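You operate a simulated robot arm through the tools that you are given. There is no shell and no other tool. Be economical: measure what you need, move in short steps, check, and stop when the job is done.

You are at the controls of a simulated robot arm. One attempt, no reset.

JOB
Empty the extractor's tank down the drain pipe.
Fine: VAC off before the plug comes out on to its shelf; plug out and the blue hose end in the pipe before the DUMP valve opens; valve shut again. Where these are worked on the way, their far stop is far enough and under half their travel is too little: dump valve.
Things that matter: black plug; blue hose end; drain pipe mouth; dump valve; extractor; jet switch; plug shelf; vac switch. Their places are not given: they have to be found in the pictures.

Only the result counts: the job must be done as asked and must still hold three seconds after the hand-in. Knocking over, shifting, dropping, spilling or breaking anything else fails it.

ROBOT AND FRAMES
A 7-joint arm with a two-finger parallel gripper, fixed in place. Base frame: the origin is at the foot of the arm, x ahead of it, y to its left, z up. Lengths are in mm, angles in rad, forces in N, time in s.
With the tool pointing down near the work surface it reaches from about 400 to 900 mm from the base axis. Its first joint turns from -2.496 to 2.496 rad. Payload 3 kg.
Tool frame: the origin (TCP) lies between the finger pads and is the grasp point; the fingertips stand 30 mm ahead of it; z points along the fingers, y is the line along which they close. Largest opening 94 mm; finger width 28, thickness 10; the body of the gripper, 50 by 96 mm, starts 55 mm behind the TCP.
Orientation is told as [roll, pitch, yaw] about the base's x, y, z axes, in that order, counted from this pose: with the fingers straight down and closing along the base's y, the tool's x points along the base's -x, its y along +y and its z along -z.

CONTROLS
- The arm moves only by the tool drive_tool. Its argument "rows" is a list of rows, each a list of 3 entries, a list of its own where there are three numbers: the shift along the base's x, y, z in mm, then the turn, a rotation vector about the base's x, y, z in rad, then the closure in counts, from 0 (fully open) to 255 (shut). In form: [[[tx, ty, tz], [wx, wy, wz], claw], ...]. A call has 1 to 12 rows; each row is the pose to reach, as a shift and turn from the pose commanded when the call began. A row lasts 0.2 s, in which the tool goes at most 50 mm and 0.15 rad; a call with a longer step from one row to the next is refused whole, and so is a gripper value outside its range. A pose out of reach is approached as far as the arm can. The call stops where the force on the tool passes 90 N (or 10 N more than at its start, if that is more) or the arm is blocked; 0.2 s more then pass. Each finger travels about 72 mm/s and halts on what it meets, pressing with about 25 N; the grip force reading is that of the motor and also rises with nothing between the fingers. The clock runs only during rows and for 0.2 s after the last one: add rows that repeat a pose to give the fingers time. It gives the time, the measured TCP pose, the force on the tool (base axes), the opening and the grip force at its end, in the units of the frame above (readings bear some noise), with the torque about the TCP (base axes, N m) and any sound that the robot's microphone picked up.
- Cameras (640 x 400 px; columns grow to the right, rows downward): "scene" is fixed at [46.7, -495, 1284.7]; the picture's right is [0.63, -0.77, 0.00], its down [-0.35, -0.29, -0.89] and it looks along [0.69, 0.57, -0.45] (base axes); focal length 345 px, centre (320, 200). "wrist" rides on the gripper at [76, 14, -102] in the tool frame; the picture's right is [-0.18, 0.98, 0.00], its down [-0.75, -0.14, -0.64] and it looks along [-0.63, -0.12, 0.77] (tool axes); focal length 243 px, centre (320, 200).
- camera(camera): a new picture of that camera. No time passes.
- measure_at(camera, pixels): for up to 12 pixels [column, row] of the newest picture of that camera ("zoom" is the newest enlarged one), the place [x, y, z] in the base frame of the surface seen there, good to about 2 mm, but the place of the scene camera against the robot may be out by one fixed shift of up to 25 mm in any direction. No time passes.
- inspect(camera, box): a new picture of the part [left, top, right, bottom] of that camera's present view, enlarged. No time passes.
- finish_job(): hands the job in; it is judged then, once.

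Keep the steps short. Do not move on a guess: measure, check each grasp and each placing, and mend mistakes. In all there are 80 turns and 34 pictures (those below and enlarged ones count). Leave the gripper open and the arm clear of the work at the hand-in unless told otherwise, and finish with a single line.

The tools are called after ">>>" as name(argument=value, ...) on one line, values as JSON. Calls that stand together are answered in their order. drive_tool: Moves the arm, as the interface text tells. Its arguments: {"type":"object","properties":{"rows":{"type":"array","items":{"type":"array"}}},"required":["rows"]} The other tools are called the same way: camera (camera) takes a picture; measure_at (camera, pixels) gives the place of the surface under pixels of a picture; inspect (camera, box) takes an enlarged picture of a part of a camera's view; finish_job () hands the job in.

At the start:

```text
time_s: 0.0
tcp_pos: [512.3, -4.8, 1107.4]
orientation: [-0.001, -0.001, 0.0]
force: [-0.1, -0.1, -0.2]
moment: [-0.01, 0.02, 0.01]
grip_width: 94.0
grasp_force: 0.1
```

scene: 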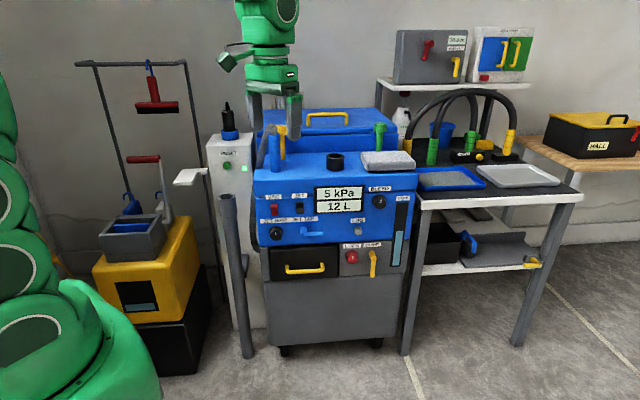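
wrist: 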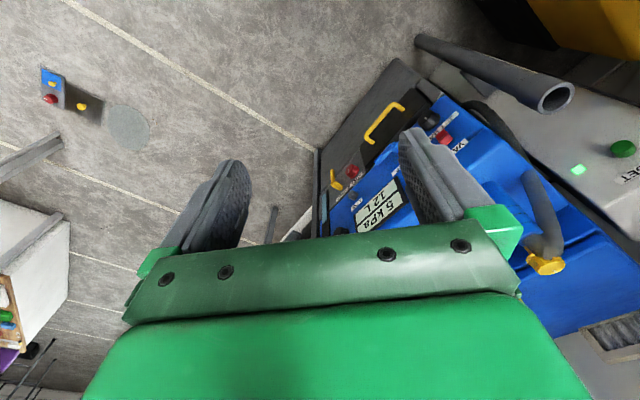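

I see the extractor in the middle with a blue front panel. I'll enlarge the panel and the area round it.

>>> inspect(camera="scene", box=[240, 170, 420, 290])

>>> inspect(camera="scene", box=[180, 80, 420, 230])

>>> inspect(camera="scene", box=[360, 80, 580, 220])

```text
3.33 times, centred on (330, 230) of scene
```

zoom: 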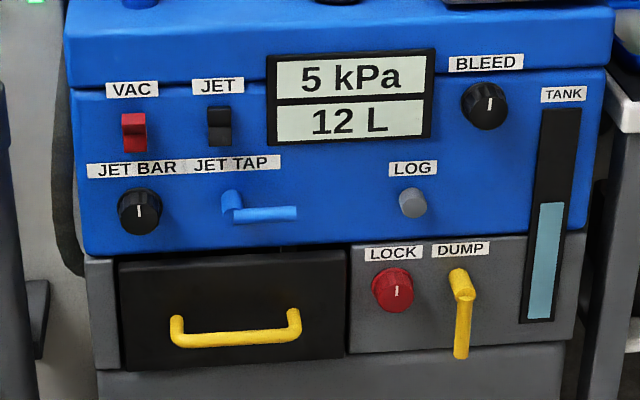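

```text
2.67 times, centred on (300, 155) of scene
```

zoom: 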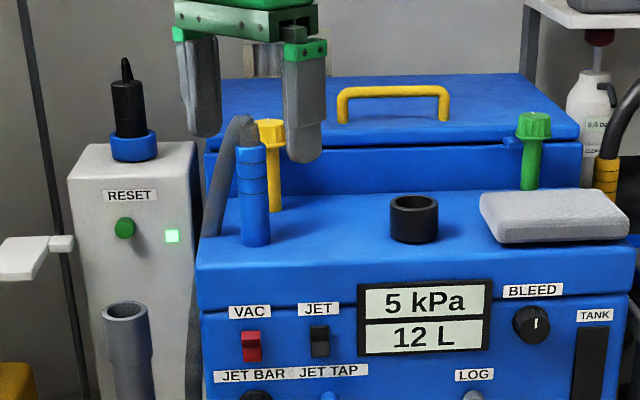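

```text
2.86 times, centred on (470, 150) of scene
```

zoom: 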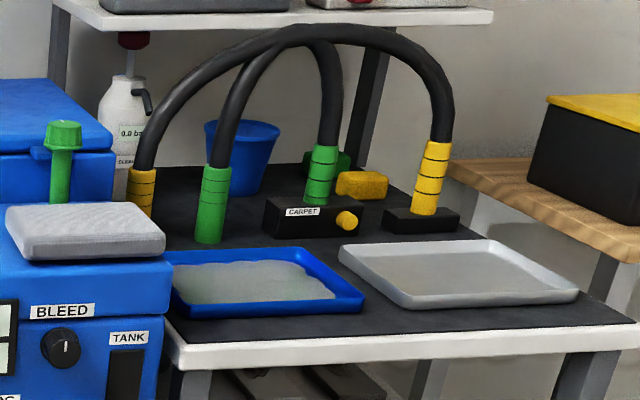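

The black plug looks to be on the RESET tower near (228,118), with a white shelf at (190,175), the open grey pipe at (228,195) and the blue hose end at (275,150). I'll measure these in the scene picture.

>>> measure_at(camera="scene", pixels=[[280.2, 206.5], [280.2, 212.5], [305.7, 207.8], [378.5, 253], [378.3, 274], [357.9, 256.7], [227.2, 105], [227.6, 121], [230, 136], [273.7, 141], [276, 166], [190, 175]])

>>> measure_at(camera="scene", pixels=[[227, 199.5], [220, 197], [235, 197], [227.6, 193.5], [203, 171], [177, 182], [201, 182], [250, 150], [264, 190], [240, 145], [336, 165], [260, 220]])

>>> measure_at(camera="wrist", pixels=[[445, 137], [556, 97], [352, 172], [336, 183], [383, 122], [623, 148], [545, 265], [577, 169], [540, 97], [555, 82], [572, 95], [541, 215]])

```text
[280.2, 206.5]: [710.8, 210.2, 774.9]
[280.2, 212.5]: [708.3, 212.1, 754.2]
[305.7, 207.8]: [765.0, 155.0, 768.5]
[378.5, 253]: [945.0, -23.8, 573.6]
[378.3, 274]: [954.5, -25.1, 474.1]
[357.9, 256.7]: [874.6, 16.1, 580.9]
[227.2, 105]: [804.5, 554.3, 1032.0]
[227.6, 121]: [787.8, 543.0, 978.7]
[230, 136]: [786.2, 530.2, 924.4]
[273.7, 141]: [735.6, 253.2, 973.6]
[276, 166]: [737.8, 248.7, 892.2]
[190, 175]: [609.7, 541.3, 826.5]
```

```text
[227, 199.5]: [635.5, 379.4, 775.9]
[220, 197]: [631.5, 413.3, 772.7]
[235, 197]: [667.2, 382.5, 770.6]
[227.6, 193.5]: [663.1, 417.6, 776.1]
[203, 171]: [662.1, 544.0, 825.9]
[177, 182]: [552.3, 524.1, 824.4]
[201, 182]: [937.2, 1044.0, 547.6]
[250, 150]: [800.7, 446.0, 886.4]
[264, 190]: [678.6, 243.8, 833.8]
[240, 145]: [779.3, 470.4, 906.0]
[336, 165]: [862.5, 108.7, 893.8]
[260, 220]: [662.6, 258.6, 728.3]
```

```text
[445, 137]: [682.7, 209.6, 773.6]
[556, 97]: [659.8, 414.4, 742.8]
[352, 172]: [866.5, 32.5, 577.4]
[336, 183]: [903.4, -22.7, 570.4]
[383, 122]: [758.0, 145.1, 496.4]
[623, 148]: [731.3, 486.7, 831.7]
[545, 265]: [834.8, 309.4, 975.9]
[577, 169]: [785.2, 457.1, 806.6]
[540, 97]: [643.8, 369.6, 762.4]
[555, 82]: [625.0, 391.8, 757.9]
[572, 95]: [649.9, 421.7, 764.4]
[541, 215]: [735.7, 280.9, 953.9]
```

Scene and wrist readings agree to about 10–15 mm. The extractor's panel faces about (-0.7,-0.7,0). I'll turn the tool to point horizontally at it (toward +x+y), staying well in front.

>>> drive_tool(rows=[[[0, 0, -12], [0.051, -0.1235, 0.051], 0], [[0, 0, -24], [0.102, -0.247, 0.102], 0], [[0, 0, -36], [0.1535, -0.3705, 0.1535], 0], [[0, 0, -48], [0.2047, -0.494, 0.2047], 0], [[0, 0, -60], [0.2558, -0.6175, 0.2558], 0], [[0, 0, -72], [0.307, -0.741, 0.307], 0], [[0, 0, -84], [0.358, -0.8645, 0.358], 0], [[0, 0, -96], [0.409, -0.988, 0.409], 0], [[0, 0, -108], [0.4605, -1.1115, 0.4605], 0], [[0, 0, -120], [0.5117, -1.235, 0.5117], 0], [[0, 0, -132], [0.5628, -1.3585, 0.5628], 0], [[0, 0, -144], [0.614, -1.482, 0.614], 0]])

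```text
time_s: 2.6
tcp_pos: [557.9, -32.2, 949.0]
orientation: [1.56, -1.562, -0.77]
force: [-0.6, 0.4, -3.1]
moment: [0.22, -0.24, -0.09]
grip_width: 93.7
grasp_force: 0.1
out of reach, approached as far as the arm can: row 6, 7, 8, 9, 10, 11, 12
```

The orientation is reached, with some position error. I'll check with the wrist view.

>>> camera(camera="wrist")

>>> camera(camera="scene")

```text
28 pictures are left
```

wrist: 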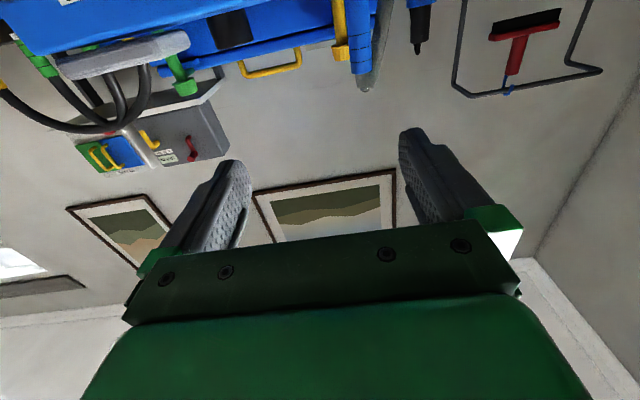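

```text
27 pictures are left
```

scene: 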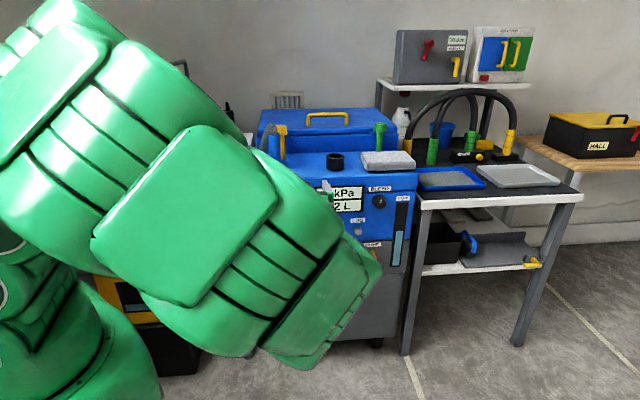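

Pointing fully horizontal puts the camera underneath and strains the arm. A 45° downward tilt suits better, since the camera then looks level at the panel. I'll tilt back, close the fingers and go in front of VAC.

>>> drive_tool(rows=[[[5, 10, 0], [-0.0925, 0.0925, 0], 255], [[10, 20, 0], [-0.185, 0.185, 0], 255], [[20, 30, -20], [-0.2775, 0.2775, 0], 255], [[30, 40, -40], [-0.37, 0.37, 0], 255], [[40, 60, -60], [-0.4625, 0.4625, 0], 255], [[50, 75, -80], [-0.555, 0.555, 0], 255], [[60, 90, -110], [-0.555, 0.555, 0], 255], [[60, 90, -110], [-0.555, 0.555, 0], 255]])

>>> camera(camera="wrist")

```text
time_s: 4.4
tcp_pos: [617.2, 60.7, 833.0]
orientation: [0.0, -0.785, 0.785]
force: [0.0, -0.6, -0.5]
moment: [-0.01, 0.0, -0.02]
grip_width: 0.2
grasp_force: 25.6
out of reach, approached as far as the arm can: row 1, 2, 3
```

```text
26 pictures are left
```

wrist: 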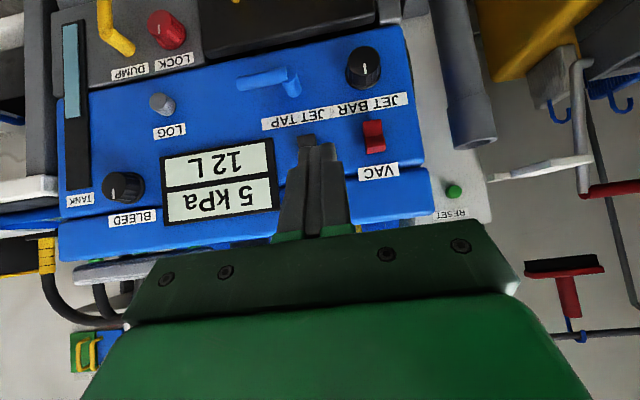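

Good view, upside-down. I'll enlarge the VAC and JET switches and measure the panel through the wrist camera.

>>> inspect(camera="wrist", box=[280, 30, 440, 190])

>>> measure_at(camera="wrist", pixels=[[374, 124], [374, 136], [374, 148], [400, 135], [345, 135], [306, 138], [117, 38], [101, 5], [127, 50], [168, 32], [185, 20], [212, 110]])

```text
2.50 times, centred on (360, 110) of wrist
```

zoom: 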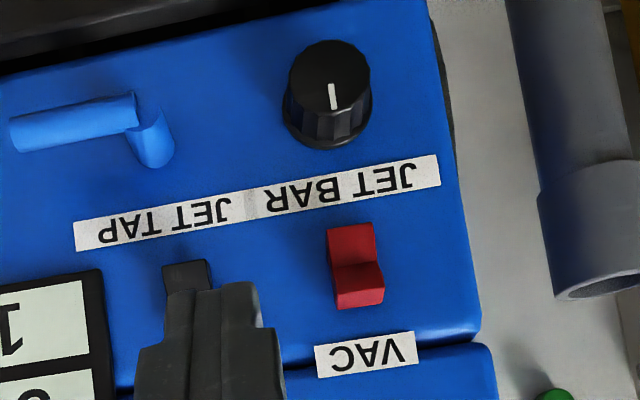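

```text
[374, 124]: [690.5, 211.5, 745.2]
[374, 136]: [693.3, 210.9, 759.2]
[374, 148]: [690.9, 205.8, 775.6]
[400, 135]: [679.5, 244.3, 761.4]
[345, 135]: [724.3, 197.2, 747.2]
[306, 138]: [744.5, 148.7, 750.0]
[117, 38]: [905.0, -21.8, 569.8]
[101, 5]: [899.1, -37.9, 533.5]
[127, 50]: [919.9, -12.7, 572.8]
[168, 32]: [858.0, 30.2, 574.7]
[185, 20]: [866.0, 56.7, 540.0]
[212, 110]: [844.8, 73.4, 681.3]
```

VAC's rocker stands out at its top half (z≈772); JET is at (306,138). So the top half is the raised half to be pressed. First I go to about 13 mm short of it.

>>> drive_tool(rows=[[[-10, 30, -10], [0, 0, 0], 255], [[0, 60, -30], [0, 0, 0], 255], [[15, 90, -50], [0, 0, 0], 255], [[30, 105, -50], [0, 0, 0], 255], [[41, 115, -50], [0, 0, 0], 255], [[41, 115, -50], [0, 0, 0], 255]])

>>> inspect(camera="wrist", box=[240, 80, 400, 240])

```text
time_s: 5.8
tcp_pos: [660.4, 175.2, 782.7]
orientation: [0.0, -0.785, 0.784]
force: [-0.2, 0.0, 1.3]
moment: [0.04, -0.03, 0.0]
grip_width: 0.0
grasp_force: 25.2
```

```text
2.50 times, centred on (320, 160) of wrist
```

zoom: 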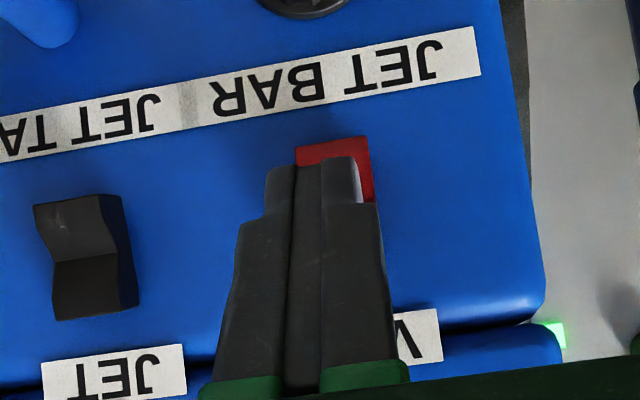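

VAC and JET show opposite tilt, which fits VAC on and JET off. I'll press forward slowly along the panel normal.

>>> drive_tool(rows=[[[4, 6, 0], [0, 0, 0], 255], [[7, 9, 0], [0, 0, 0], 255], [[9, 11, 0], [0, 0, 0], 255], [[11, 13, 0], [0, 0, 0], 255], [[13, 15, 0], [0, 0, 0], 255], [[15, 17, 0], [0, 0, 0], 255]])

```text
time_s: 6.8
tcp_pos: [668.0, 187.2, 783.1]
orientation: [0.006, -0.783, 0.785]
force: [-41.0, -31.9, 27.9]
moment: [0.16, -0.26, 0.24]
grip_width: 0.0
grasp_force: 25.5
stopped in row 5: the force on the tool passed its limit at 112 N (the readings are from after the stop); the commanded pose is now the measured one
```

It stopped at about 112 N with no click. I'll back off and look.

>>> drive_tool(rows=[[[-15, -15, 5], [0, 0, 0], 255], [[-40, -40, 20], [0, 0, 0], 255], [[-60, -60, 50], [0, 0, 0], 255], [[-60, -60, 50], [0, 0, 0], 255]])

>>> inspect(camera="wrist", box=[200, 60, 400, 185])

```text
time_s: 7.8
tcp_pos: [607.6, 128.4, 833.3]
orientation: [0.003, -0.783, 0.783]
force: [0.4, -0.6, 0.7]
moment: [0.02, 0.01, -0.01]
grip_width: 0.0
grasp_force: 25.3
```

```text
3.20 times, centred on (300, 122) of wrist
```

zoom: 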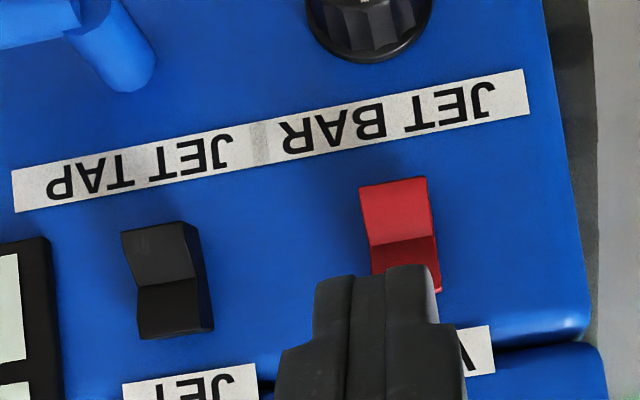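

VAC has flipped: it now shows the same tilt as JET. I'll rise, open, and move to where I can view the plug, and check the display from the scene.

>>> drive_tool(rows=[[[-15, 10, 35], [0, 0, 0], 255], [[-30, 30, 75], [0, 0, 0], 200], [[-30, 60, 115], [0, 0, 0], 100], [[-30, 100, 140], [0, 0, -0.03], 0], [[-30, 145, 150], [0, 0, -0.06], 0], [[-20, 190, 160], [0, 0, -0.09], 0], [[-10, 235, 170], [0, 0, -0.12], 0], [[0, 265, 180], [0, 0, -0.15], 0], [[10, 285, 190], [0, 0, -0.18], 0], [[10, 285, 190], [0, 0, -0.18], 0]])

>>> camera(camera="wrist")

>>> camera(camera="scene")

```text
time_s: 10.0
tcp_pos: [617.7, 413.3, 1022.8]
orientation: [0.002, -0.782, 0.604]
force: [-0.3, 0.7, -0.1]
moment: [-0.02, -0.01, -0.01]
grip_width: 94.2
grasp_force: 0.1
```

```text
22 pictures are left
```

wrist: 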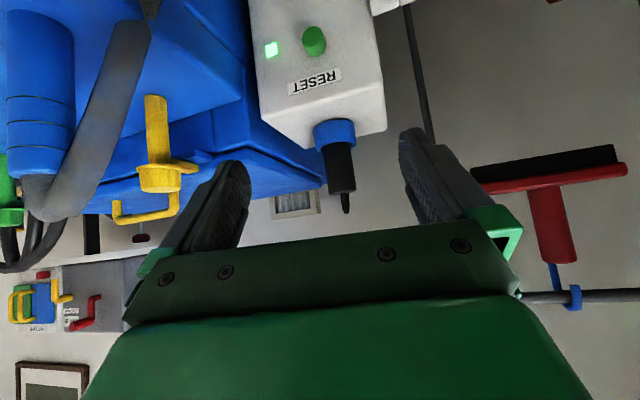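

```text
21 pictures are left
```

scene: 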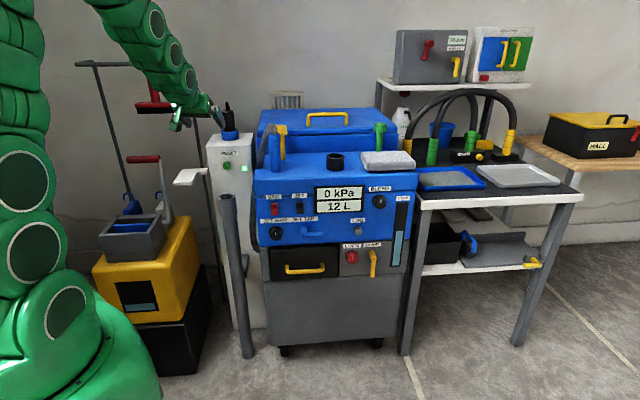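

The display reads 0 kPa, so VAC is off. Next I measure the plug in the wrist view, body about (339,165), and again in the scene to calibrate it.

>>> measure_at(camera="wrist", pixels=[[338, 150], [339, 165], [340, 182], [346, 208], [333, 134], [327, 170], [352, 168], [290, 140], [375, 115], [272, 47], [314, 40], [40, 60]])

>>> measure_at(camera="scene", pixels=[[227, 106], [227.6, 119], [227.6, 127], [230, 136], [227, 165], [190, 175], [203, 171], [178, 180], [197, 182], [244, 168.5], [185, 172], [209, 170]])

>>> inspect(camera="scene", box=[168, 90, 296, 210])

```text
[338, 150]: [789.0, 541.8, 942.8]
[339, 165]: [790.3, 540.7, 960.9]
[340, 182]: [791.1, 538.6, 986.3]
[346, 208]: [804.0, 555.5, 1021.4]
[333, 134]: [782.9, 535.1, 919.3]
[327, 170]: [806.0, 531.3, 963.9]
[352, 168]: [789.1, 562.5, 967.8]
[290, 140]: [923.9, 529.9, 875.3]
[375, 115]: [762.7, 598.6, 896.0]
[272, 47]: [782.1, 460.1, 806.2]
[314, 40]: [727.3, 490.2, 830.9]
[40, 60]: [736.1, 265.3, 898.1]
```

```text
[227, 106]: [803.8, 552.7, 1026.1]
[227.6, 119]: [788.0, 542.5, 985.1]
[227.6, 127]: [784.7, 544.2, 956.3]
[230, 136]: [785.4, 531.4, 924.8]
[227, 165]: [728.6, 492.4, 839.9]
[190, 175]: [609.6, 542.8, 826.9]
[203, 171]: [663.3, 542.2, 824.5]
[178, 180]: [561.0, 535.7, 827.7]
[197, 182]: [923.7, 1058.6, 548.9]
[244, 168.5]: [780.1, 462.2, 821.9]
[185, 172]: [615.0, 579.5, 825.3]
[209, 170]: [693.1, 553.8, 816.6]
```

```text
3.33 times, centred on (232, 150) of scene
```

zoom: 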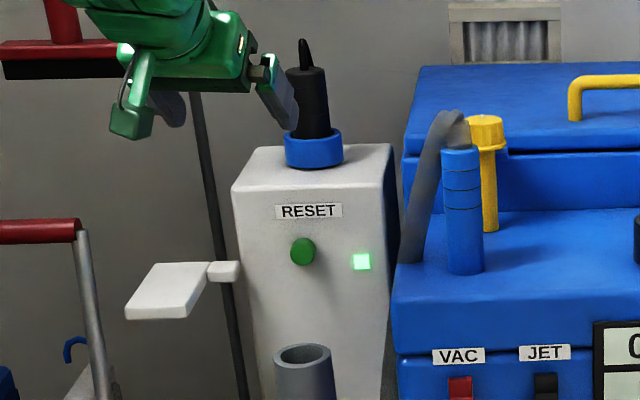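

Scene reads about 12 mm high; otherwise it agrees. The plug axis is about (805,553), with its body between z 935 and 990. I'll approach to about 70 mm short of it, with fingers open.

>>> drive_tool(rows=[[[30, 25, -15], [0, 0, 0], 0], [[65, 50, -30], [0, 0, 0], 0], [[95, 75, -45], [0, 0, 0], 0], [[125, 98, -50], [0, 0, 0], 0], [[125, 98, -50], [0, 0, 0], 0]])

>>> camera(camera="wrist")

```text
time_s: 11.2
tcp_pos: [742.0, 510.3, 974.4]
orientation: [0.003, -0.785, 0.604]
force: [-1.4, -0.9, -0.1]
moment: [0.04, -0.02, 0.02]
grip_width: 94.0
grasp_force: 0.2
```

```text
19 pictures are left
```

wrist: 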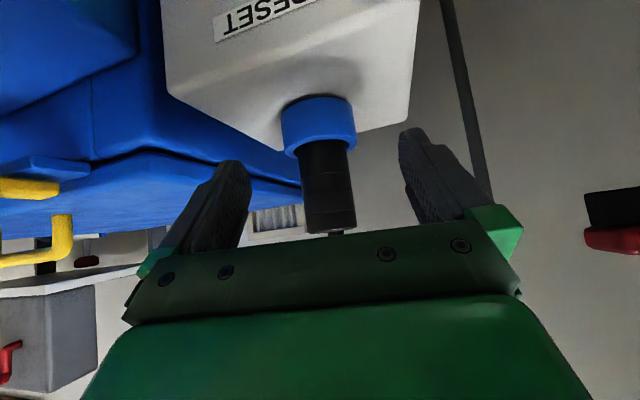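

The plug sits between the fingers' lines. I'll measure the ring and body again before the final advance.

>>> measure_at(camera="wrist", pixels=[[320, 146], [323, 158], [326, 180], [330, 215], [332, 228], [336, 234], [305, 190], [351, 185], [320, 115], [405, 110]])

```text
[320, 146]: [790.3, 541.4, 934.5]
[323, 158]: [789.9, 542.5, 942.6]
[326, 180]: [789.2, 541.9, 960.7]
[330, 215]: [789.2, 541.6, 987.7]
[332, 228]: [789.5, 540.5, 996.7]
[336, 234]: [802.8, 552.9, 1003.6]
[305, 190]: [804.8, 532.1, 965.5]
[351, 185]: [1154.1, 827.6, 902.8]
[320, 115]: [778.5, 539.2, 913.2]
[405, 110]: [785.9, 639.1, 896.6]
```

The body runs from z 932 to 1000. I'll advance onto the axis at z≈973 and close the fingers.

>>> drive_tool(rows=[[[20, 14, 0], [0, 0, 0], 0], [[42, 28, -1], [0, 0, 0], 0], [[61, 41, -2], [0, 0, 0], 0], [[61, 41, -2], [0, 0, 0], 0], [[61, 41, -2], [0, 0, 0], 255], [[61, 41, -2], [0, 0, 0], 255], [[61, 41, -2], [0, 0, 0], 255], [[61, 41, -2], [0, 0, 0], 255]])

```text
time_s: 13.0
tcp_pos: [804.9, 553.4, 972.4]
orientation: [0.005, -0.783, 0.606]
force: [1.0, -0.3, 1.5]
moment: [-0.01, -0.04, -0.04]
grip_width: 44.9
grasp_force: 24.6
```

Gripped at a 45 mm width. Now I lift straight up.

>>> drive_tool(rows=[[[0, 0, 6], [0, 0, 0], 255], [[0, 0, 14], [0, 0, 0], 255], [[0, 0, 24], [0, 0, 0], 255], [[0, 0, 36], [0, 0, 0], 255], [[0, 0, 50], [0, 0, 0], 255], [[0, 0, 64], [0, 0, 0], 255]])

>>> camera(camera="wrist")

```text
time_s: 14.4
tcp_pos: [805.9, 551.0, 1034.6]
orientation: [0.004, -0.783, 0.604]
force: [0.4, -0.2, -0.9]
moment: [-0.01, -0.01, 0.0]
grip_width: 44.5
grasp_force: 25.1
```

```text
18 pictures are left
```

wrist: 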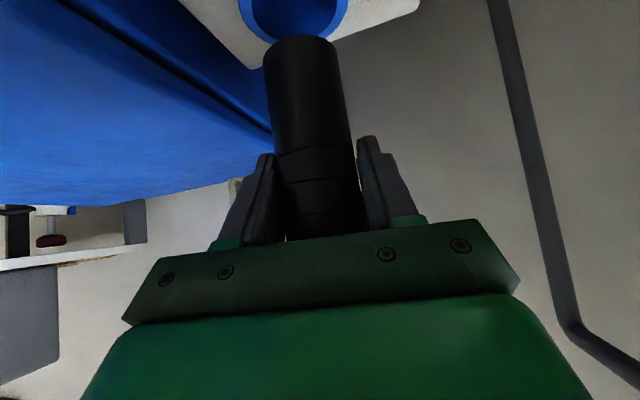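

The plug is out: a flat-ended cylinder. I'll measure its lower end and the shelf corners in the scene.

>>> measure_at(camera="wrist", pixels=[[300, 42], [300, 60], [305, 130], [269, 60], [331, 55]])

>>> measure_at(camera="scene", pixels=[[184.5, 170], [197, 170], [191, 181], [175, 182.5], [187, 176], [193, 178], [181, 178], [191, 171], [200, 172]])

```text
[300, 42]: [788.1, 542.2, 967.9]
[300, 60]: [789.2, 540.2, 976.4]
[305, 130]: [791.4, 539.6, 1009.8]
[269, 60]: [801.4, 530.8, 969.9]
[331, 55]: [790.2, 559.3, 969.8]
```

```text
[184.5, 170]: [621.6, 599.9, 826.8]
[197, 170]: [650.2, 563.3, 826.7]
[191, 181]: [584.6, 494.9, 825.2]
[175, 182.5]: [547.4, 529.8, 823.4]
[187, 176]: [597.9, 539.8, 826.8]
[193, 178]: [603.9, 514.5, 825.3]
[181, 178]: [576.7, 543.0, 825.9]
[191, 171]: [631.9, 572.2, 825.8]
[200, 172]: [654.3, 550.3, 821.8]
```

The plug's bottom is about 71 mm below the TCP; shelf centre is about (600,547) with its top at z≈814. I'll check nearby obstacles (the bucket handle and frame) before moving.

>>> measure_at(camera="scene", pixels=[[145, 159], [157, 158], [165, 190], [157, 105], [121, 160], [150, 75], [190, 75]])

>>> drive_tool(rows=[[[-20, 0, 5], [0, 0, 0], 255], [[-50, 0, 5], [0, 0, 0], 255], [[-85, 0, 5], [0, 0, 0], 255], [[-120, 0, 0], [0, 0, 0], 255], [[-150, -2, -10], [0, 0, 0], 255], [[-180, -3, -30], [0, 0, 0], 255], [[-200, -4, -50], [0, 0, 0], 255], [[-206, -4, -60], [0, 0, 0], 255], [[-206, -4, -60], [0, 0, 0], 255]])

>>> camera(camera="wrist")

```text
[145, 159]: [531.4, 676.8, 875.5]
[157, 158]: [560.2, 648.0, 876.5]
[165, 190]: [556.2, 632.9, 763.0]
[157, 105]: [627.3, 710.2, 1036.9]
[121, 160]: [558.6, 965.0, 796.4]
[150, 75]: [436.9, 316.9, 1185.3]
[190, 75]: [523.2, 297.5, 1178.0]
```

```text
time_s: 16.4
tcp_pos: [597.1, 548.4, 975.8]
orientation: [0.003, -0.783, 0.603]
force: [-0.7, 0.4, -0.4]
moment: [-0.02, -0.02, 0.04]
grip_width: 44.8
grasp_force: 25.2
```

```text
17 pictures are left
```

wrist: 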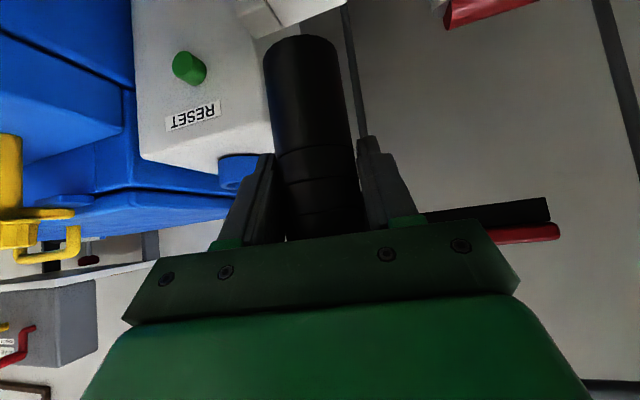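

The shelf is just visible below the plug and the red handle is about 100 mm to the side, so that's clear. I'll lower to just above the shelf and check in the scene view.

>>> drive_tool(rows=[[[1, 0, -20], [0, 0, 0], 255], [[2, 0, -45], [0, 0, 0], 255], [[2, -1, -65], [0, 0, 0], 255], [[2, -1, -78], [0, 0, 0], 255], [[2, -1, -78], [0, 0, 0], 255]])

>>> inspect(camera="scene", box=[140, 120, 236, 200])

```text
time_s: 17.6
tcp_pos: [599.5, 546.9, 897.1]
orientation: [0.004, -0.784, 0.604]
force: [0.2, 0.2, -0.3]
moment: [-0.01, -0.02, -0.01]
grip_width: 44.7
grasp_force: 24.2
```

```text
5.00 times, centred on (188, 160) of scene
```

zoom: 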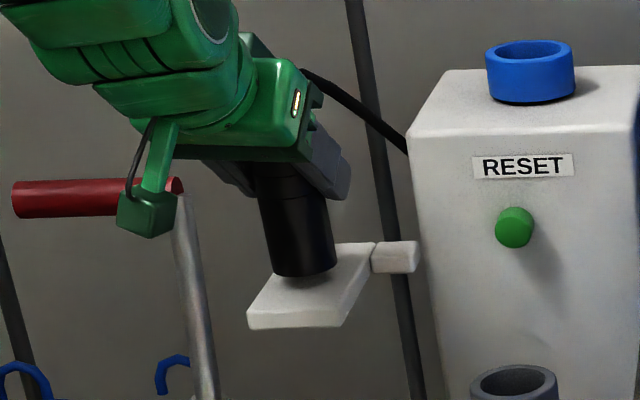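

The plug is right above the shelf's middle, with about 10 mm to go. I lower gently.

>>> drive_tool(rows=[[[0, 0, -4], [0, 0, 0], 255], [[0, 0, -7], [0, 0, 0], 255], [[0, 0, -9], [0, 0, 0], 255], [[0, 0, -10], [0, 0, 0], 255]])

```text
time_s: 18.6
tcp_pos: [600.6, 545.9, 887.1]
orientation: [0.003, -0.784, 0.604]
force: [-1.0, 0.1, 1.1]
moment: [0.02, 0.05, 0.01]
grip_width: 44.6
grasp_force: 25.0
```

>>> drive_tool(rows=[[[0, 0, -1], [0, 0, 0], 255], [[0, 0, -2], [0, 0, 0], 255], [[0, 0, -2], [0, 0, 0], 255]])

```text
time_s: 19.4
tcp_pos: [600.2, 547.2, 885.5]
orientation: [0.007, -0.786, 0.605]
force: [4.6, -1.3, 17.2]
moment: [0.08, -0.1, 0.02]
grip_width: 44.9
grasp_force: 24.5
```

Contact with 17 N upward. I open the fingers and then back out along the tool axis.

>>> drive_tool(rows=[[[0, 0, 1], [0, 0, 0], 180], [[0, 0, 1], [0, 0, 0], 90], [[0, 0, 1], [0, 0, 0], 0], [[0, 0, 1], [0, 0, 0], 0], [[0, 0, 1], [0, 0, 0], 0], [[-12, -8, 16], [0, 0, 0], 0], [[-29, -20, 36], [0, 0, 0], 0], [[-47, -32, 60], [0, 0, 0], 0], [[-64, -44, 90], [0, 0, 0], 0], [[-64, -60, 125], [0, 0, 0], 0], [[-64, -80, 160], [0, 0, 0], 0]])

>>> camera(camera="wrist")

>>> inspect(camera="scene", box=[160, 80, 320, 200])

```text
time_s: 21.8
tcp_pos: [534.6, 465.6, 1043.6]
orientation: [0.004, -0.784, 0.605]
force: [-0.3, -0.2, -0.1]
moment: [-0.01, 0.02, 0.03]
grip_width: 94.0
grasp_force: 0.1
```

```text
15 pictures are left
```

wrist: 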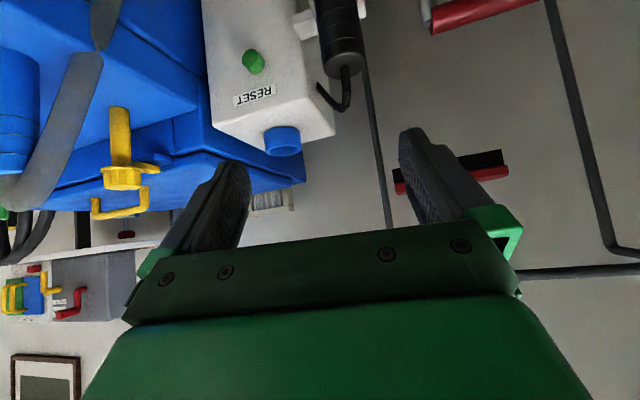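

```text
3.33 times, centred on (240, 140) of scene
```

zoom: 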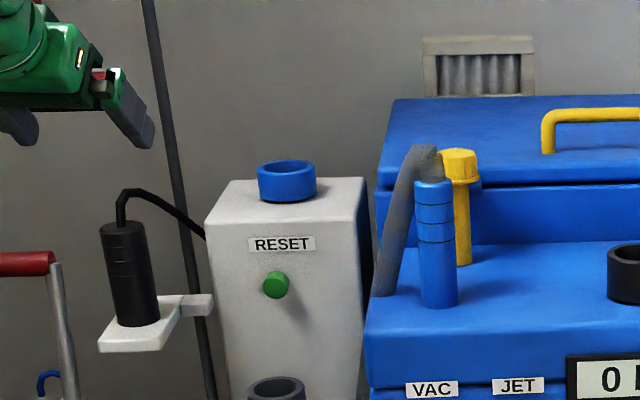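

The plug stands upright on its shelf. Next is the blue hose end. I'll move in front of it to study the cuff and its grey hose.

>>> drive_tool(rows=[[[0, -45, 0], [0, 0, 0], 0], [[0, -90, 0], [0, 0, 0], 0], [[5, -135, 0], [0, 0, 0], 0], [[15, -180, -5], [0, 0, 0], 0], [[30, -220, -10], [0, 0, 0], 0], [[45, -255, -15], [0, 0, 0], 0], [[60, -285, -20], [0, 0, 0], 0], [[60, -285, -20], [0, 0, 0], 0]])

>>> camera(camera="wrist")

```text
time_s: 23.6
tcp_pos: [595.7, 181.5, 1024.5]
orientation: [0.003, -0.784, 0.605]
force: [0.6, 0.3, -0.4]
moment: [0.01, -0.01, 0.0]
grip_width: 94.0
grasp_force: 0.1
```

```text
13 pictures are left
```

wrist: 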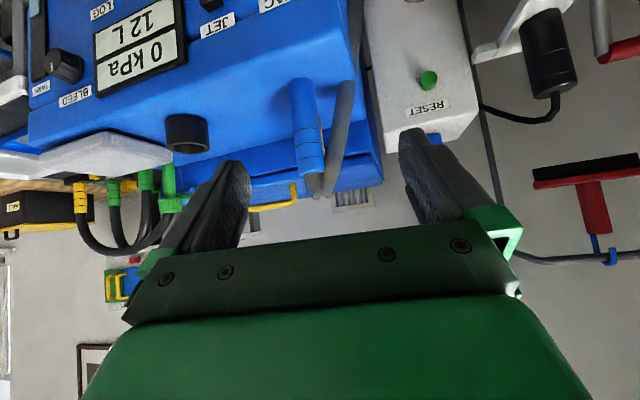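

I measure the cuff and the hose along their length.

>>> measure_at(camera="wrist", pixels=[[302, 86], [306, 115], [309, 140], [312, 165], [294, 120], [318, 120], [314, 180], [325, 185], [333, 165], [338, 145], [343, 115], [347, 90]])

>>> inspect(camera="wrist", box=[260, 70, 388, 200])

```text
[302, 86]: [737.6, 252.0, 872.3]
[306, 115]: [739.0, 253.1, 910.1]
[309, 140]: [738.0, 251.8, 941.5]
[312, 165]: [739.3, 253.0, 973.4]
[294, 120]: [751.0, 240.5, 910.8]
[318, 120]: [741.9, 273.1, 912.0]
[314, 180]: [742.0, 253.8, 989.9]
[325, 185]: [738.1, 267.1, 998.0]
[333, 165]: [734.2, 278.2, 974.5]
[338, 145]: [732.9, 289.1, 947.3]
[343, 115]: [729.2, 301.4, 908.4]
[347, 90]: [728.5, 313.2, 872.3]
```

```text
3.08 times, centred on (324, 135) of wrist
```

zoom: 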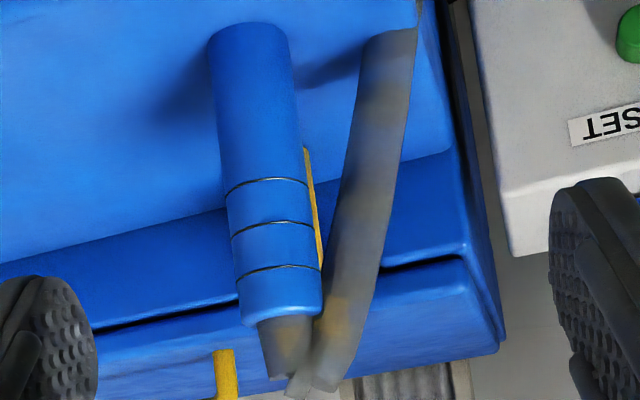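

The cuff axis is about (752,260), z 862–980 and 32 mm across. The hose loops off its top toward (-0.31,0.95) with little gap. I'll grip it from straight above with the fingers on the ±(0.95,0.31) sides, straddling the hose. First I bring the tool vertical.

>>> drive_tool(rows=[[[10, -5, 10], [-0.0743, 0.1073, 0], 0], [[25, -10, 20], [-0.1487, 0.2147, 0], 0], [[40, -15, 30], [-0.223, 0.322, 0], 0], [[55, -20, 40], [-0.2973, 0.4293, 0], 0], [[70, -25, 50], [-0.3717, 0.5367, 0], 0], [[84, -31, 60], [-0.446, 0.644, 0], 0], [[84, -31, 65], [-0.446, 0.644, 0], 0]])

>>> drive_tool(rows=[[[0, 0, 0], [0, 0, 0.143], 0], [[0, 0, 0], [0, 0, 0.286], 0], [[0, 0, 0], [0, 0, 0.428], 0], [[0, 0, 0], [0, 0, 0.571], 0], [[0, 0, 0], [0, 0, 0.714], 0], [[0, 0, 0], [0, 0, 0.857], 0], [[0, 0, 0], [0, 0, 1.0], 0], [[0, 0, 0], [0, 0, 1.142], 0], [[0, 0, 0], [0, 0, 1.285], 0], [[0, 0, 0], [0, 0, 1.285], 0]])

>>> camera(camera="wrist")

```text
time_s: 25.2
tcp_pos: [679.0, 149.4, 1088.4]
orientation: [0.003, 0.002, 0.605]
force: [-0.5, -0.1, -0.3]
moment: [0.01, -0.03, 0.0]
grip_width: 94.0
grasp_force: 0.0
```

```text
time_s: 27.4
tcp_pos: [679.7, 149.9, 1089.3]
orientation: [0.003, -0.001, 1.89]
force: [0.4, -0.7, -0.6]
moment: [-0.01, 0.02, 0.02]
grip_width: 94.2
grasp_force: 0.0
```

```text
11 pictures are left
```

wrist: 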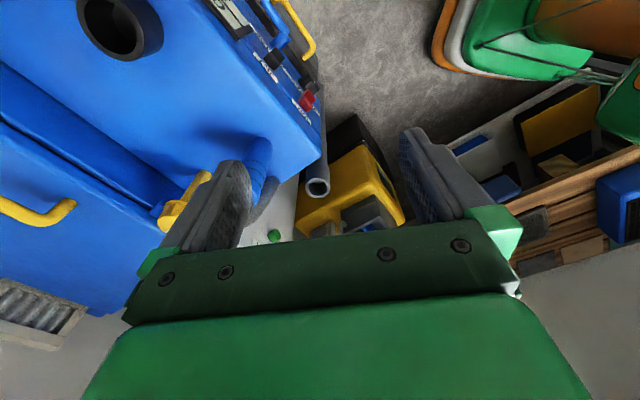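

The tool is vertical now and the pipe mouth is visible at (317,187). I move over the cuff, staying high.

>>> drive_tool(rows=[[[20, 30, 0], [0, 0, 0], 0], [[40, 60, 0], [0, 0, 0], 0], [[58, 88, 0], [0, 0, 0], 0], [[73, 110, 0], [0, 0, 0], 0], [[73, 110, -25], [0, 0, 0], 0], [[73, 110, -40], [0, 0, 0], 0], [[73, 110, -40], [0, 0, 0], 0]])

>>> camera(camera="wrist")

```text
time_s: 29.0
tcp_pos: [754.0, 259.4, 1051.2]
orientation: [0.003, -0.001, 1.889]
force: [0.0, 0.3, -0.4]
moment: [0.0, 0.02, -0.02]
grip_width: 93.9
grasp_force: 0.2
```

```text
10 pictures are left
```

wrist: 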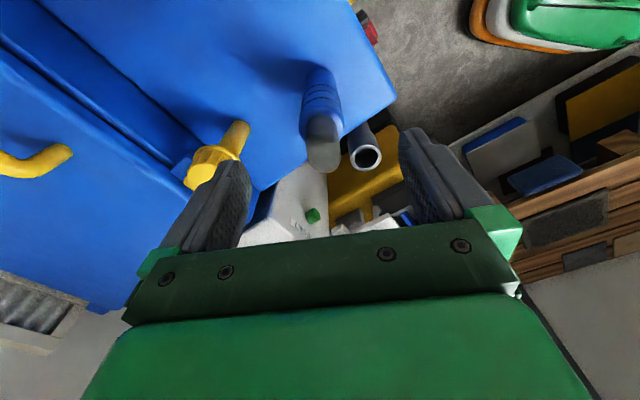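

The cuff sits between the fingers. I'll measure the hose top, yellow cap and pipe rim from here.

>>> measure_at(camera="wrist", pixels=[[323, 125], [323, 155], [326, 168], [212, 150], [237, 152], [320, 95], [351, 156], [378, 157], [365, 168], [364, 148], [305, 100], [340, 100]])

```text
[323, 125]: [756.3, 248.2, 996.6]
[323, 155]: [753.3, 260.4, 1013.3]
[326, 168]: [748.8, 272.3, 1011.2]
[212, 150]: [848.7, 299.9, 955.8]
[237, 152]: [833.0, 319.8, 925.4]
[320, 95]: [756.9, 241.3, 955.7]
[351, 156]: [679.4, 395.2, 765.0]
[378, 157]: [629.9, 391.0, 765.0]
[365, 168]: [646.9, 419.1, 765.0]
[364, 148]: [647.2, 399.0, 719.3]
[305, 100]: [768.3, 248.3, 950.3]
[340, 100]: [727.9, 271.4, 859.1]
```

Pipe rim top is z=765. The hose loop peaks at 1013, so I descend to TCP z≈969 (palm at 1024), partly close, and then grip.

>>> drive_tool(rows=[[[-1, 0, -25], [0, 0, 0], 60], [[-1, -1, -50], [0, 0, 0], 80], [[-1, -1, -70], [0, 0, 0], 80], [[-1, -1, -82], [0, 0, 0], 80], [[-1, -1, -82], [0, 0, 0], 80], [[-1, -1, -82], [0, 0, 0], 255], [[-1, -1, -82], [0, 0, 0], 255], [[-1, -1, -82], [0, 0, 0], 255], [[-1, -1, -82], [0, 0, 0], 255]])

```text
time_s: 31.0
tcp_pos: [752.2, 261.0, 967.4]
orientation: [0.003, -0.001, 1.889]
force: [-0.5, -0.5, -0.2]
moment: [-0.01, -0.04, -0.02]
grip_width: 34.8
grasp_force: 25.0
```

Gripped at 34.8 mm. I lift straight up.

>>> drive_tool(rows=[[[0, 0, 5], [0, 0, 0], 255], [[0, 0, 14], [0, 0, 0], 255], [[0, 0, 26], [0, 0, 0], 255], [[0, 0, 40], [0, 0, 0], 255], [[0, 0, 55], [0, 0, 0], 255], [[0, 0, 55], [0, 0, 0], 255]])

>>> camera(camera="wrist")

```text
time_s: 32.4
tcp_pos: [753.6, 258.8, 1023.7]
orientation: [0.003, 0.001, 1.892]
force: [0.4, 0.3, -1.1]
moment: [0.0, -0.01, 0.03]
grip_width: 34.3
grasp_force: 24.8
```

```text
9 pictures are left
```

wrist: 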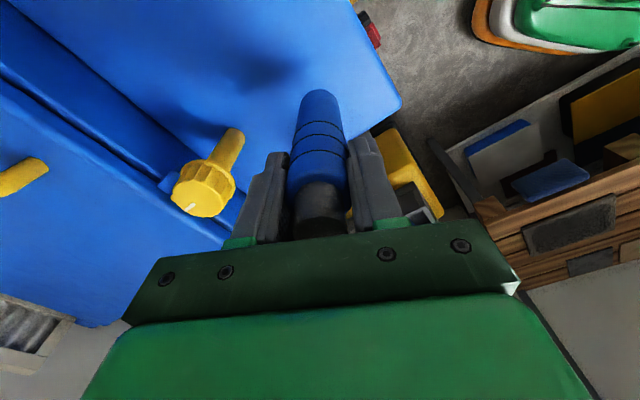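

Lifted free. I measure the cuff's lower end.

>>> measure_at(camera="wrist", pixels=[[316, 92], [317, 100], [318, 140], [319, 165], [299, 115], [338, 115]])

```text
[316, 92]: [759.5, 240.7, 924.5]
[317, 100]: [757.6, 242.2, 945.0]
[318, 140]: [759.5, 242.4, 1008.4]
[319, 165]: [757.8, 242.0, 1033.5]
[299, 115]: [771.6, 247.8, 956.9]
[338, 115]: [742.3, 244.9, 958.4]
```

The bottom is about 105 mm below the TCP and the axis coincides with the TCP. I carry it over the pipe, staying above the rim.

>>> drive_tool(rows=[[[-10, 22, 0], [0, 0, 0], 255], [[-30, 48, 0], [0, 0, 0], 255], [[-50, 75, 0], [0, 0, 0], 255], [[-70, 101, 0], [0, 0, 0], 255], [[-88, 122, 0], [0, 0, 0], 255], [[-101, 138, -5], [0, 0, 0], 255], [[-101, 138, -35], [0, 0, 0], 255], [[-101, 138, -70], [0, 0, 0], 255], [[-101, 138, -100], [0, 0, 0], 255], [[-101, 138, -118], [0, 0, 0], 255], [[-101, 138, -118], [0, 0, 0], 255]])

>>> camera(camera="wrist")

>>> inspect(camera="scene", box=[180, 130, 276, 210])

```text
time_s: 34.8
tcp_pos: [651.0, 397.5, 902.9]
orientation: [0.004, -0.001, 1.889]
force: [0.1, 0.0, -2.0]
moment: [0.02, -0.01, -0.02]
grip_width: 34.3
grasp_force: 24.7
```

```text
8 pictures are left
```

wrist: 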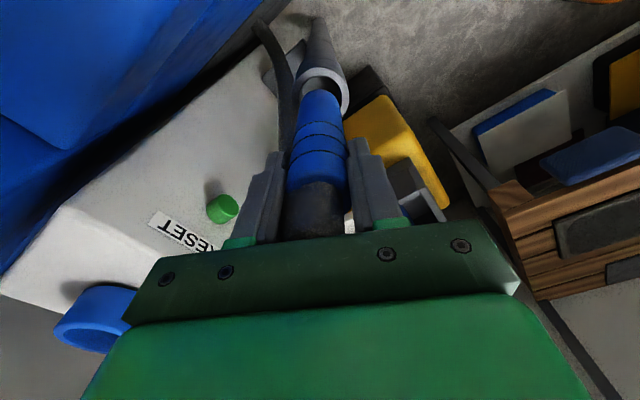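

```text
5.00 times, centred on (228, 170) of scene
```

zoom: 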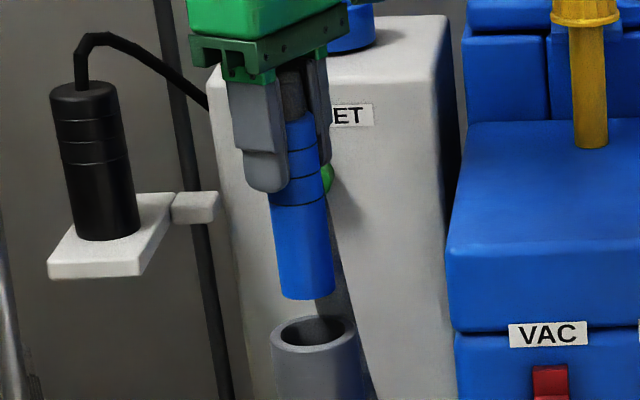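

The cuff hangs above the pipe mouth. I enlarge the wrist view of the rim to measure its centre.

>>> inspect(camera="wrist", box=[281, 50, 369, 110])

>>> measure_at(camera="scene", pixels=[[219.2, 204.5], [235.5, 204.5], [227.5, 209.5], [224, 199.5], [224.5, 187.5], [230.5, 188.0], [219.5, 186], [232.5, 184]])

```text
6.67 times, centred on (325, 80) of wrist
```

zoom: 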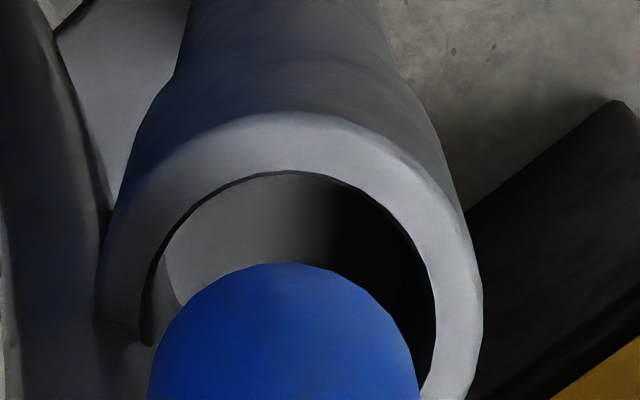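

```text
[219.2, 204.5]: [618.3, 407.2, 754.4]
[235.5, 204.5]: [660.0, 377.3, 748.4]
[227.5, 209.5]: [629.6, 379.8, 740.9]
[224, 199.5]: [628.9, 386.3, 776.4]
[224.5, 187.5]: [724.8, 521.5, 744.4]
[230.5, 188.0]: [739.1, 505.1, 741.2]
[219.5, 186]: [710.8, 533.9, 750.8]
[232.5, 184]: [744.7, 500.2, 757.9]
```

I measure points on the rim annulus in the enlarged view.

>>> measure_at(camera="zoom", pixels=[[122, 300], [150, 230], [205, 165], [280, 142], [350, 155], [410, 215], [450, 290], [458, 340], [285, 165], [285, 120], [440, 300], [474, 300]])

>>> measure_at(camera="zoom", pixels=[[285, 270], [220, 290], [350, 285], [165, 350], [405, 345], [285, 350]])

```text
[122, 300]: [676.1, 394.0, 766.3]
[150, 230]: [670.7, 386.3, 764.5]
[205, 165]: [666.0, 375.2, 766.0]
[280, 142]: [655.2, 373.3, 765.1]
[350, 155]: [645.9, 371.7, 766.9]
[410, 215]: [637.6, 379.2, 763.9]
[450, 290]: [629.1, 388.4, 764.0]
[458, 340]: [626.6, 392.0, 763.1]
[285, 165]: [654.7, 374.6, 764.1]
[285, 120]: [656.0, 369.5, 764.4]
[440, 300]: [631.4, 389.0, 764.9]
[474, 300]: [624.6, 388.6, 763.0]
```

```text
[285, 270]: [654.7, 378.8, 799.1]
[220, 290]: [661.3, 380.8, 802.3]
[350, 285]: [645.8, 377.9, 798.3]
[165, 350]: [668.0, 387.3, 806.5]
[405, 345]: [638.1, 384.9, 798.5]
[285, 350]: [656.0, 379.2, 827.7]
```

The rim centre is about (651.3,396.8) with inner radius about 21. The cuff centre is about (652.5,396) with radius 17, so it is aligned to 1–2 mm. I descend slowly into the pipe.

>>> drive_tool(rows=[[[-1, 0.5, -8], [0, 0, 0], 255], [[-1, 0.5, -16], [0, 0, 0], 255], [[-1, 0.5, -24], [0, 0, 0], 255], [[-1, 0.5, -31], [0, 0, 0], 255], [[-1, 0.5, -38], [0, 0, 0], 255], [[-1, 0.5, -45], [0, 0, 0], 255], [[-1, 0.5, -52], [0, 0, 0], 255], [[-1, 0.5, -60], [0, 0, 0], 255]])

```text
time_s: 36.6
tcp_pos: [650.1, 398.7, 844.5]
orientation: [0.002, -0.001, 1.891]
force: [-1.0, -0.1, -1.1]
moment: [0.03, -0.01, -0.03]
grip_width: 34.5
grasp_force: 25.1
```

No contact force, and it is about 25 mm in. I continue down.

>>> drive_tool(rows=[[[0.3, -0.7, -7], [0, 0, 0], 255], [[0.3, -0.7, -14], [0, 0, 0], 255], [[0.3, -0.7, -21], [0, 0, 0], 255], [[0.3, -0.7, -28], [0, 0, 0], 255], [[0.3, -0.7, -34], [0, 0, 0], 255], [[0.3, -0.7, -34], [0, 0, 0], 255]])

>>> inspect(camera="scene", box=[180, 130, 276, 210])

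```text
time_s: 38.0
tcp_pos: [650.3, 398.9, 811.0]
orientation: [0.004, 0.001, 1.889]
force: [-2.0, -0.3, 16.6]
moment: [-0.08, 0.2, 0.0]
grip_width: 34.3
grasp_force: 24.7
```

```text
5.00 times, centred on (228, 170) of scene
```

zoom: 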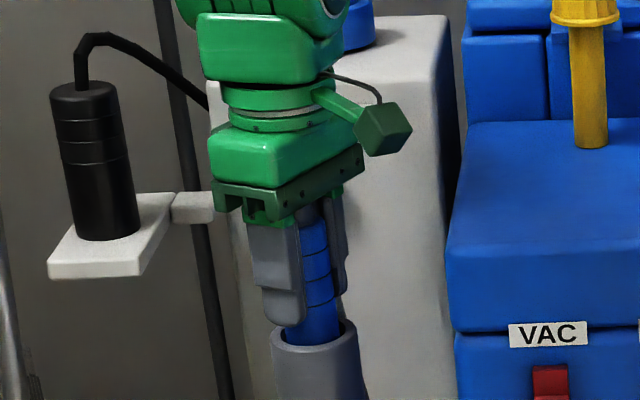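

It is seated in the pipe with 17 N of support. I release and lift straight up.

>>> drive_tool(rows=[[[0, 0, 0], [0, 0, 0], 150], [[0, 0, 0], [0, 0, 0], 60], [[0, 0, 0], [0, 0, 0], 0], [[0, 0, 0], [0, 0, 0], 0], [[0, 0, 10], [0, 0, 0], 0], [[0, 0, 30], [0, 0, 0], 0], [[0, 0, 60], [0, 0, 0], 0], [[0, 0, 100], [0, 0, 0], 0], [[0, 0, 150], [0, 0, 0], 0], [[0, 0, 190], [0, 0, 0], 0], [[-20, -40, 220], [0, 0, 0], 0], [[-40, -85, 220], [0, 0, 0], 0]])

>>> camera(camera="scene")

```text
refused: row 11 steps farther than a row can; nothing moved
```

```text
4 pictures are left
```

scene: 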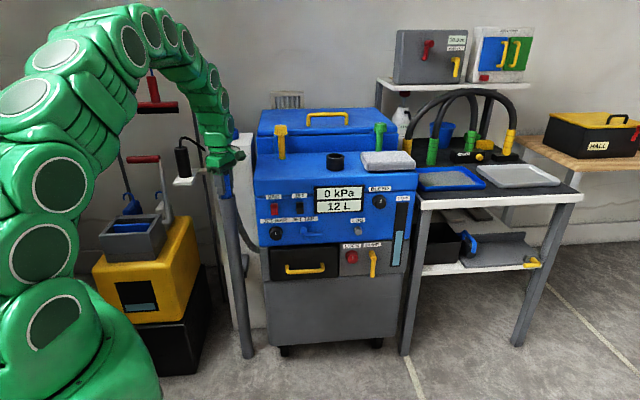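

The last steps were too long and the call was refused. I repeat it with shorter ones.

>>> drive_tool(rows=[[[0, 0, 0], [0, 0, 0], 150], [[0, 0, 0], [0, 0, 0], 60], [[0, 0, 0], [0, 0, 0], 0], [[0, 0, 0], [0, 0, 0], 0], [[0, 0, 10], [0, 0, 0], 0], [[0, 0, 30], [0, 0, 0], 0], [[0, 0, 60], [0, 0, 0], 0], [[0, 0, 100], [0, 0, 0], 0], [[0, 0, 145], [0, 0, 0], 0], [[0, 0, 190], [0, 0, 0], 0], [[-10, -20, 220], [0, 0, 0], 0]])

```text
time_s: 40.4
tcp_pos: [639.4, 378.2, 1033.0]
orientation: [0.002, 0.0, 1.887]
force: [0.2, -0.6, -0.6]
moment: [0.0, 0.01, 0.0]
grip_width: 93.9
grasp_force: 0.1
```

The hand is clear. Now I measure the DUMP lever and LOCK in the newest scene picture.

>>> measure_at(camera="scene", pixels=[[372.5, 252], [372.5, 256], [372.3, 262], [372.3, 268], [372.2, 275], [366, 252], [366, 270], [379, 270], [352, 256.7], [352, 262], [385, 262], [373, 285]])

>>> measure_at(camera="scene", pixels=[[226, 188], [227, 199], [360, 233.5], [372, 202], [275, 210], [300, 208], [398, 250], [345, 280], [390, 235], [400, 275], [340, 205], [310, 268]])

```text
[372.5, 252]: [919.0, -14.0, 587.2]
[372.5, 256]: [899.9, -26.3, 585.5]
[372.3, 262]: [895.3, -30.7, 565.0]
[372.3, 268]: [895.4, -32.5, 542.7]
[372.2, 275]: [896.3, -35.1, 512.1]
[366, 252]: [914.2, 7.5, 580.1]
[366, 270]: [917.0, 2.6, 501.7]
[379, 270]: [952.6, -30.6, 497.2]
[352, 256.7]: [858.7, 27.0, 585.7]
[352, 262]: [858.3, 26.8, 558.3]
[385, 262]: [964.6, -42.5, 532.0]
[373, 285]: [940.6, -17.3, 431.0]
```

```text
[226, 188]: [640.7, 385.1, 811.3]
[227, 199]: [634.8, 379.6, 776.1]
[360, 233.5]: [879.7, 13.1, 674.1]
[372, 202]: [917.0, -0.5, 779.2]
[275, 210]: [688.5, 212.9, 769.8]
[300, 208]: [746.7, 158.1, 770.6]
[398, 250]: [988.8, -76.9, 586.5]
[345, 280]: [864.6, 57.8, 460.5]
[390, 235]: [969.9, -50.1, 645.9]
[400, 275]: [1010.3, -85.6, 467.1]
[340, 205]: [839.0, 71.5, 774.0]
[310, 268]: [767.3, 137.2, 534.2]
```

The lever bar is at t=655 (t and n are my panel axes, t along the panel and n along its normal), standing about 30–40 mm off the panel, with its pivot at z≈573 and its tip at about 497. LOCK lies to the left of it. First I turn the tool back to yaw 0.785 while moving clear, and check the table's corner.

>>> measure_at(camera="scene", pixels=[[415, 203], [412, 210], [410, 280], [404, 345], [440, 203]])

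>>> drive_tool(rows=[[[-5, -25, 0], [0, 0, -0.11], 60], [[-10, -55, 0], [0, 0, -0.22], 120], [[-15, -85, 0], [0, 0, -0.33], 200], [[-20, -115, 0], [0, 0, -0.44], 255], [[-25, -145, 0], [0, 0, -0.55], 255], [[-30, -175, 0], [0, 0, -0.66], 255], [[-30, -205, 0], [0, 0, -0.77], 255], [[-30, -235, 0], [0, 0, -0.88], 255], [[-30, -265, 0], [0, 0, -0.99], 255], [[-30, -295, 0], [0, 0, -1.102], 255], [[-30, -325, 0], [0, 0, -1.102], 255]])

>>> drive_tool(rows=[[[5, -15, -30], [0.0925, -0.0925, 0], 255], [[10, -30, -60], [0.185, -0.185, 0], 255], [[15, -45, -90], [0.2775, -0.2775, 0], 255], [[25, -60, -120], [0.37, -0.37, 0], 255], [[35, -75, -150], [0.4625, -0.4625, 0], 255], [[45, -90, -185], [0.555, -0.555, 0], 255], [[55, -105, -220], [0.555, -0.555, 0], 255], [[60, -120, -260], [0.555, -0.555, 0], 255]])

```text
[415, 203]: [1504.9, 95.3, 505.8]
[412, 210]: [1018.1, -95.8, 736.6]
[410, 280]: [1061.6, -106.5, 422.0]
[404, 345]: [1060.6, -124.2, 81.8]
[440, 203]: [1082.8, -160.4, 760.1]
```

```text
time_s: 42.8
tcp_pos: [611.8, 51.7, 1028.7]
orientation: [0.003, -0.003, 0.788]
force: [0.5, 0.3, -0.8]
moment: [0.02, -0.01, 0.01]
grip_width: 0.0
grasp_force: 25.4
```

```text
time_s: 44.6
tcp_pos: [669.7, -69.0, 771.3]
orientation: [0.005, -0.785, 0.787]
force: [0.7, -1.5, 0.3]
moment: [0.01, 0.03, 0.01]
grip_width: 0.0
grasp_force: 25.0
```

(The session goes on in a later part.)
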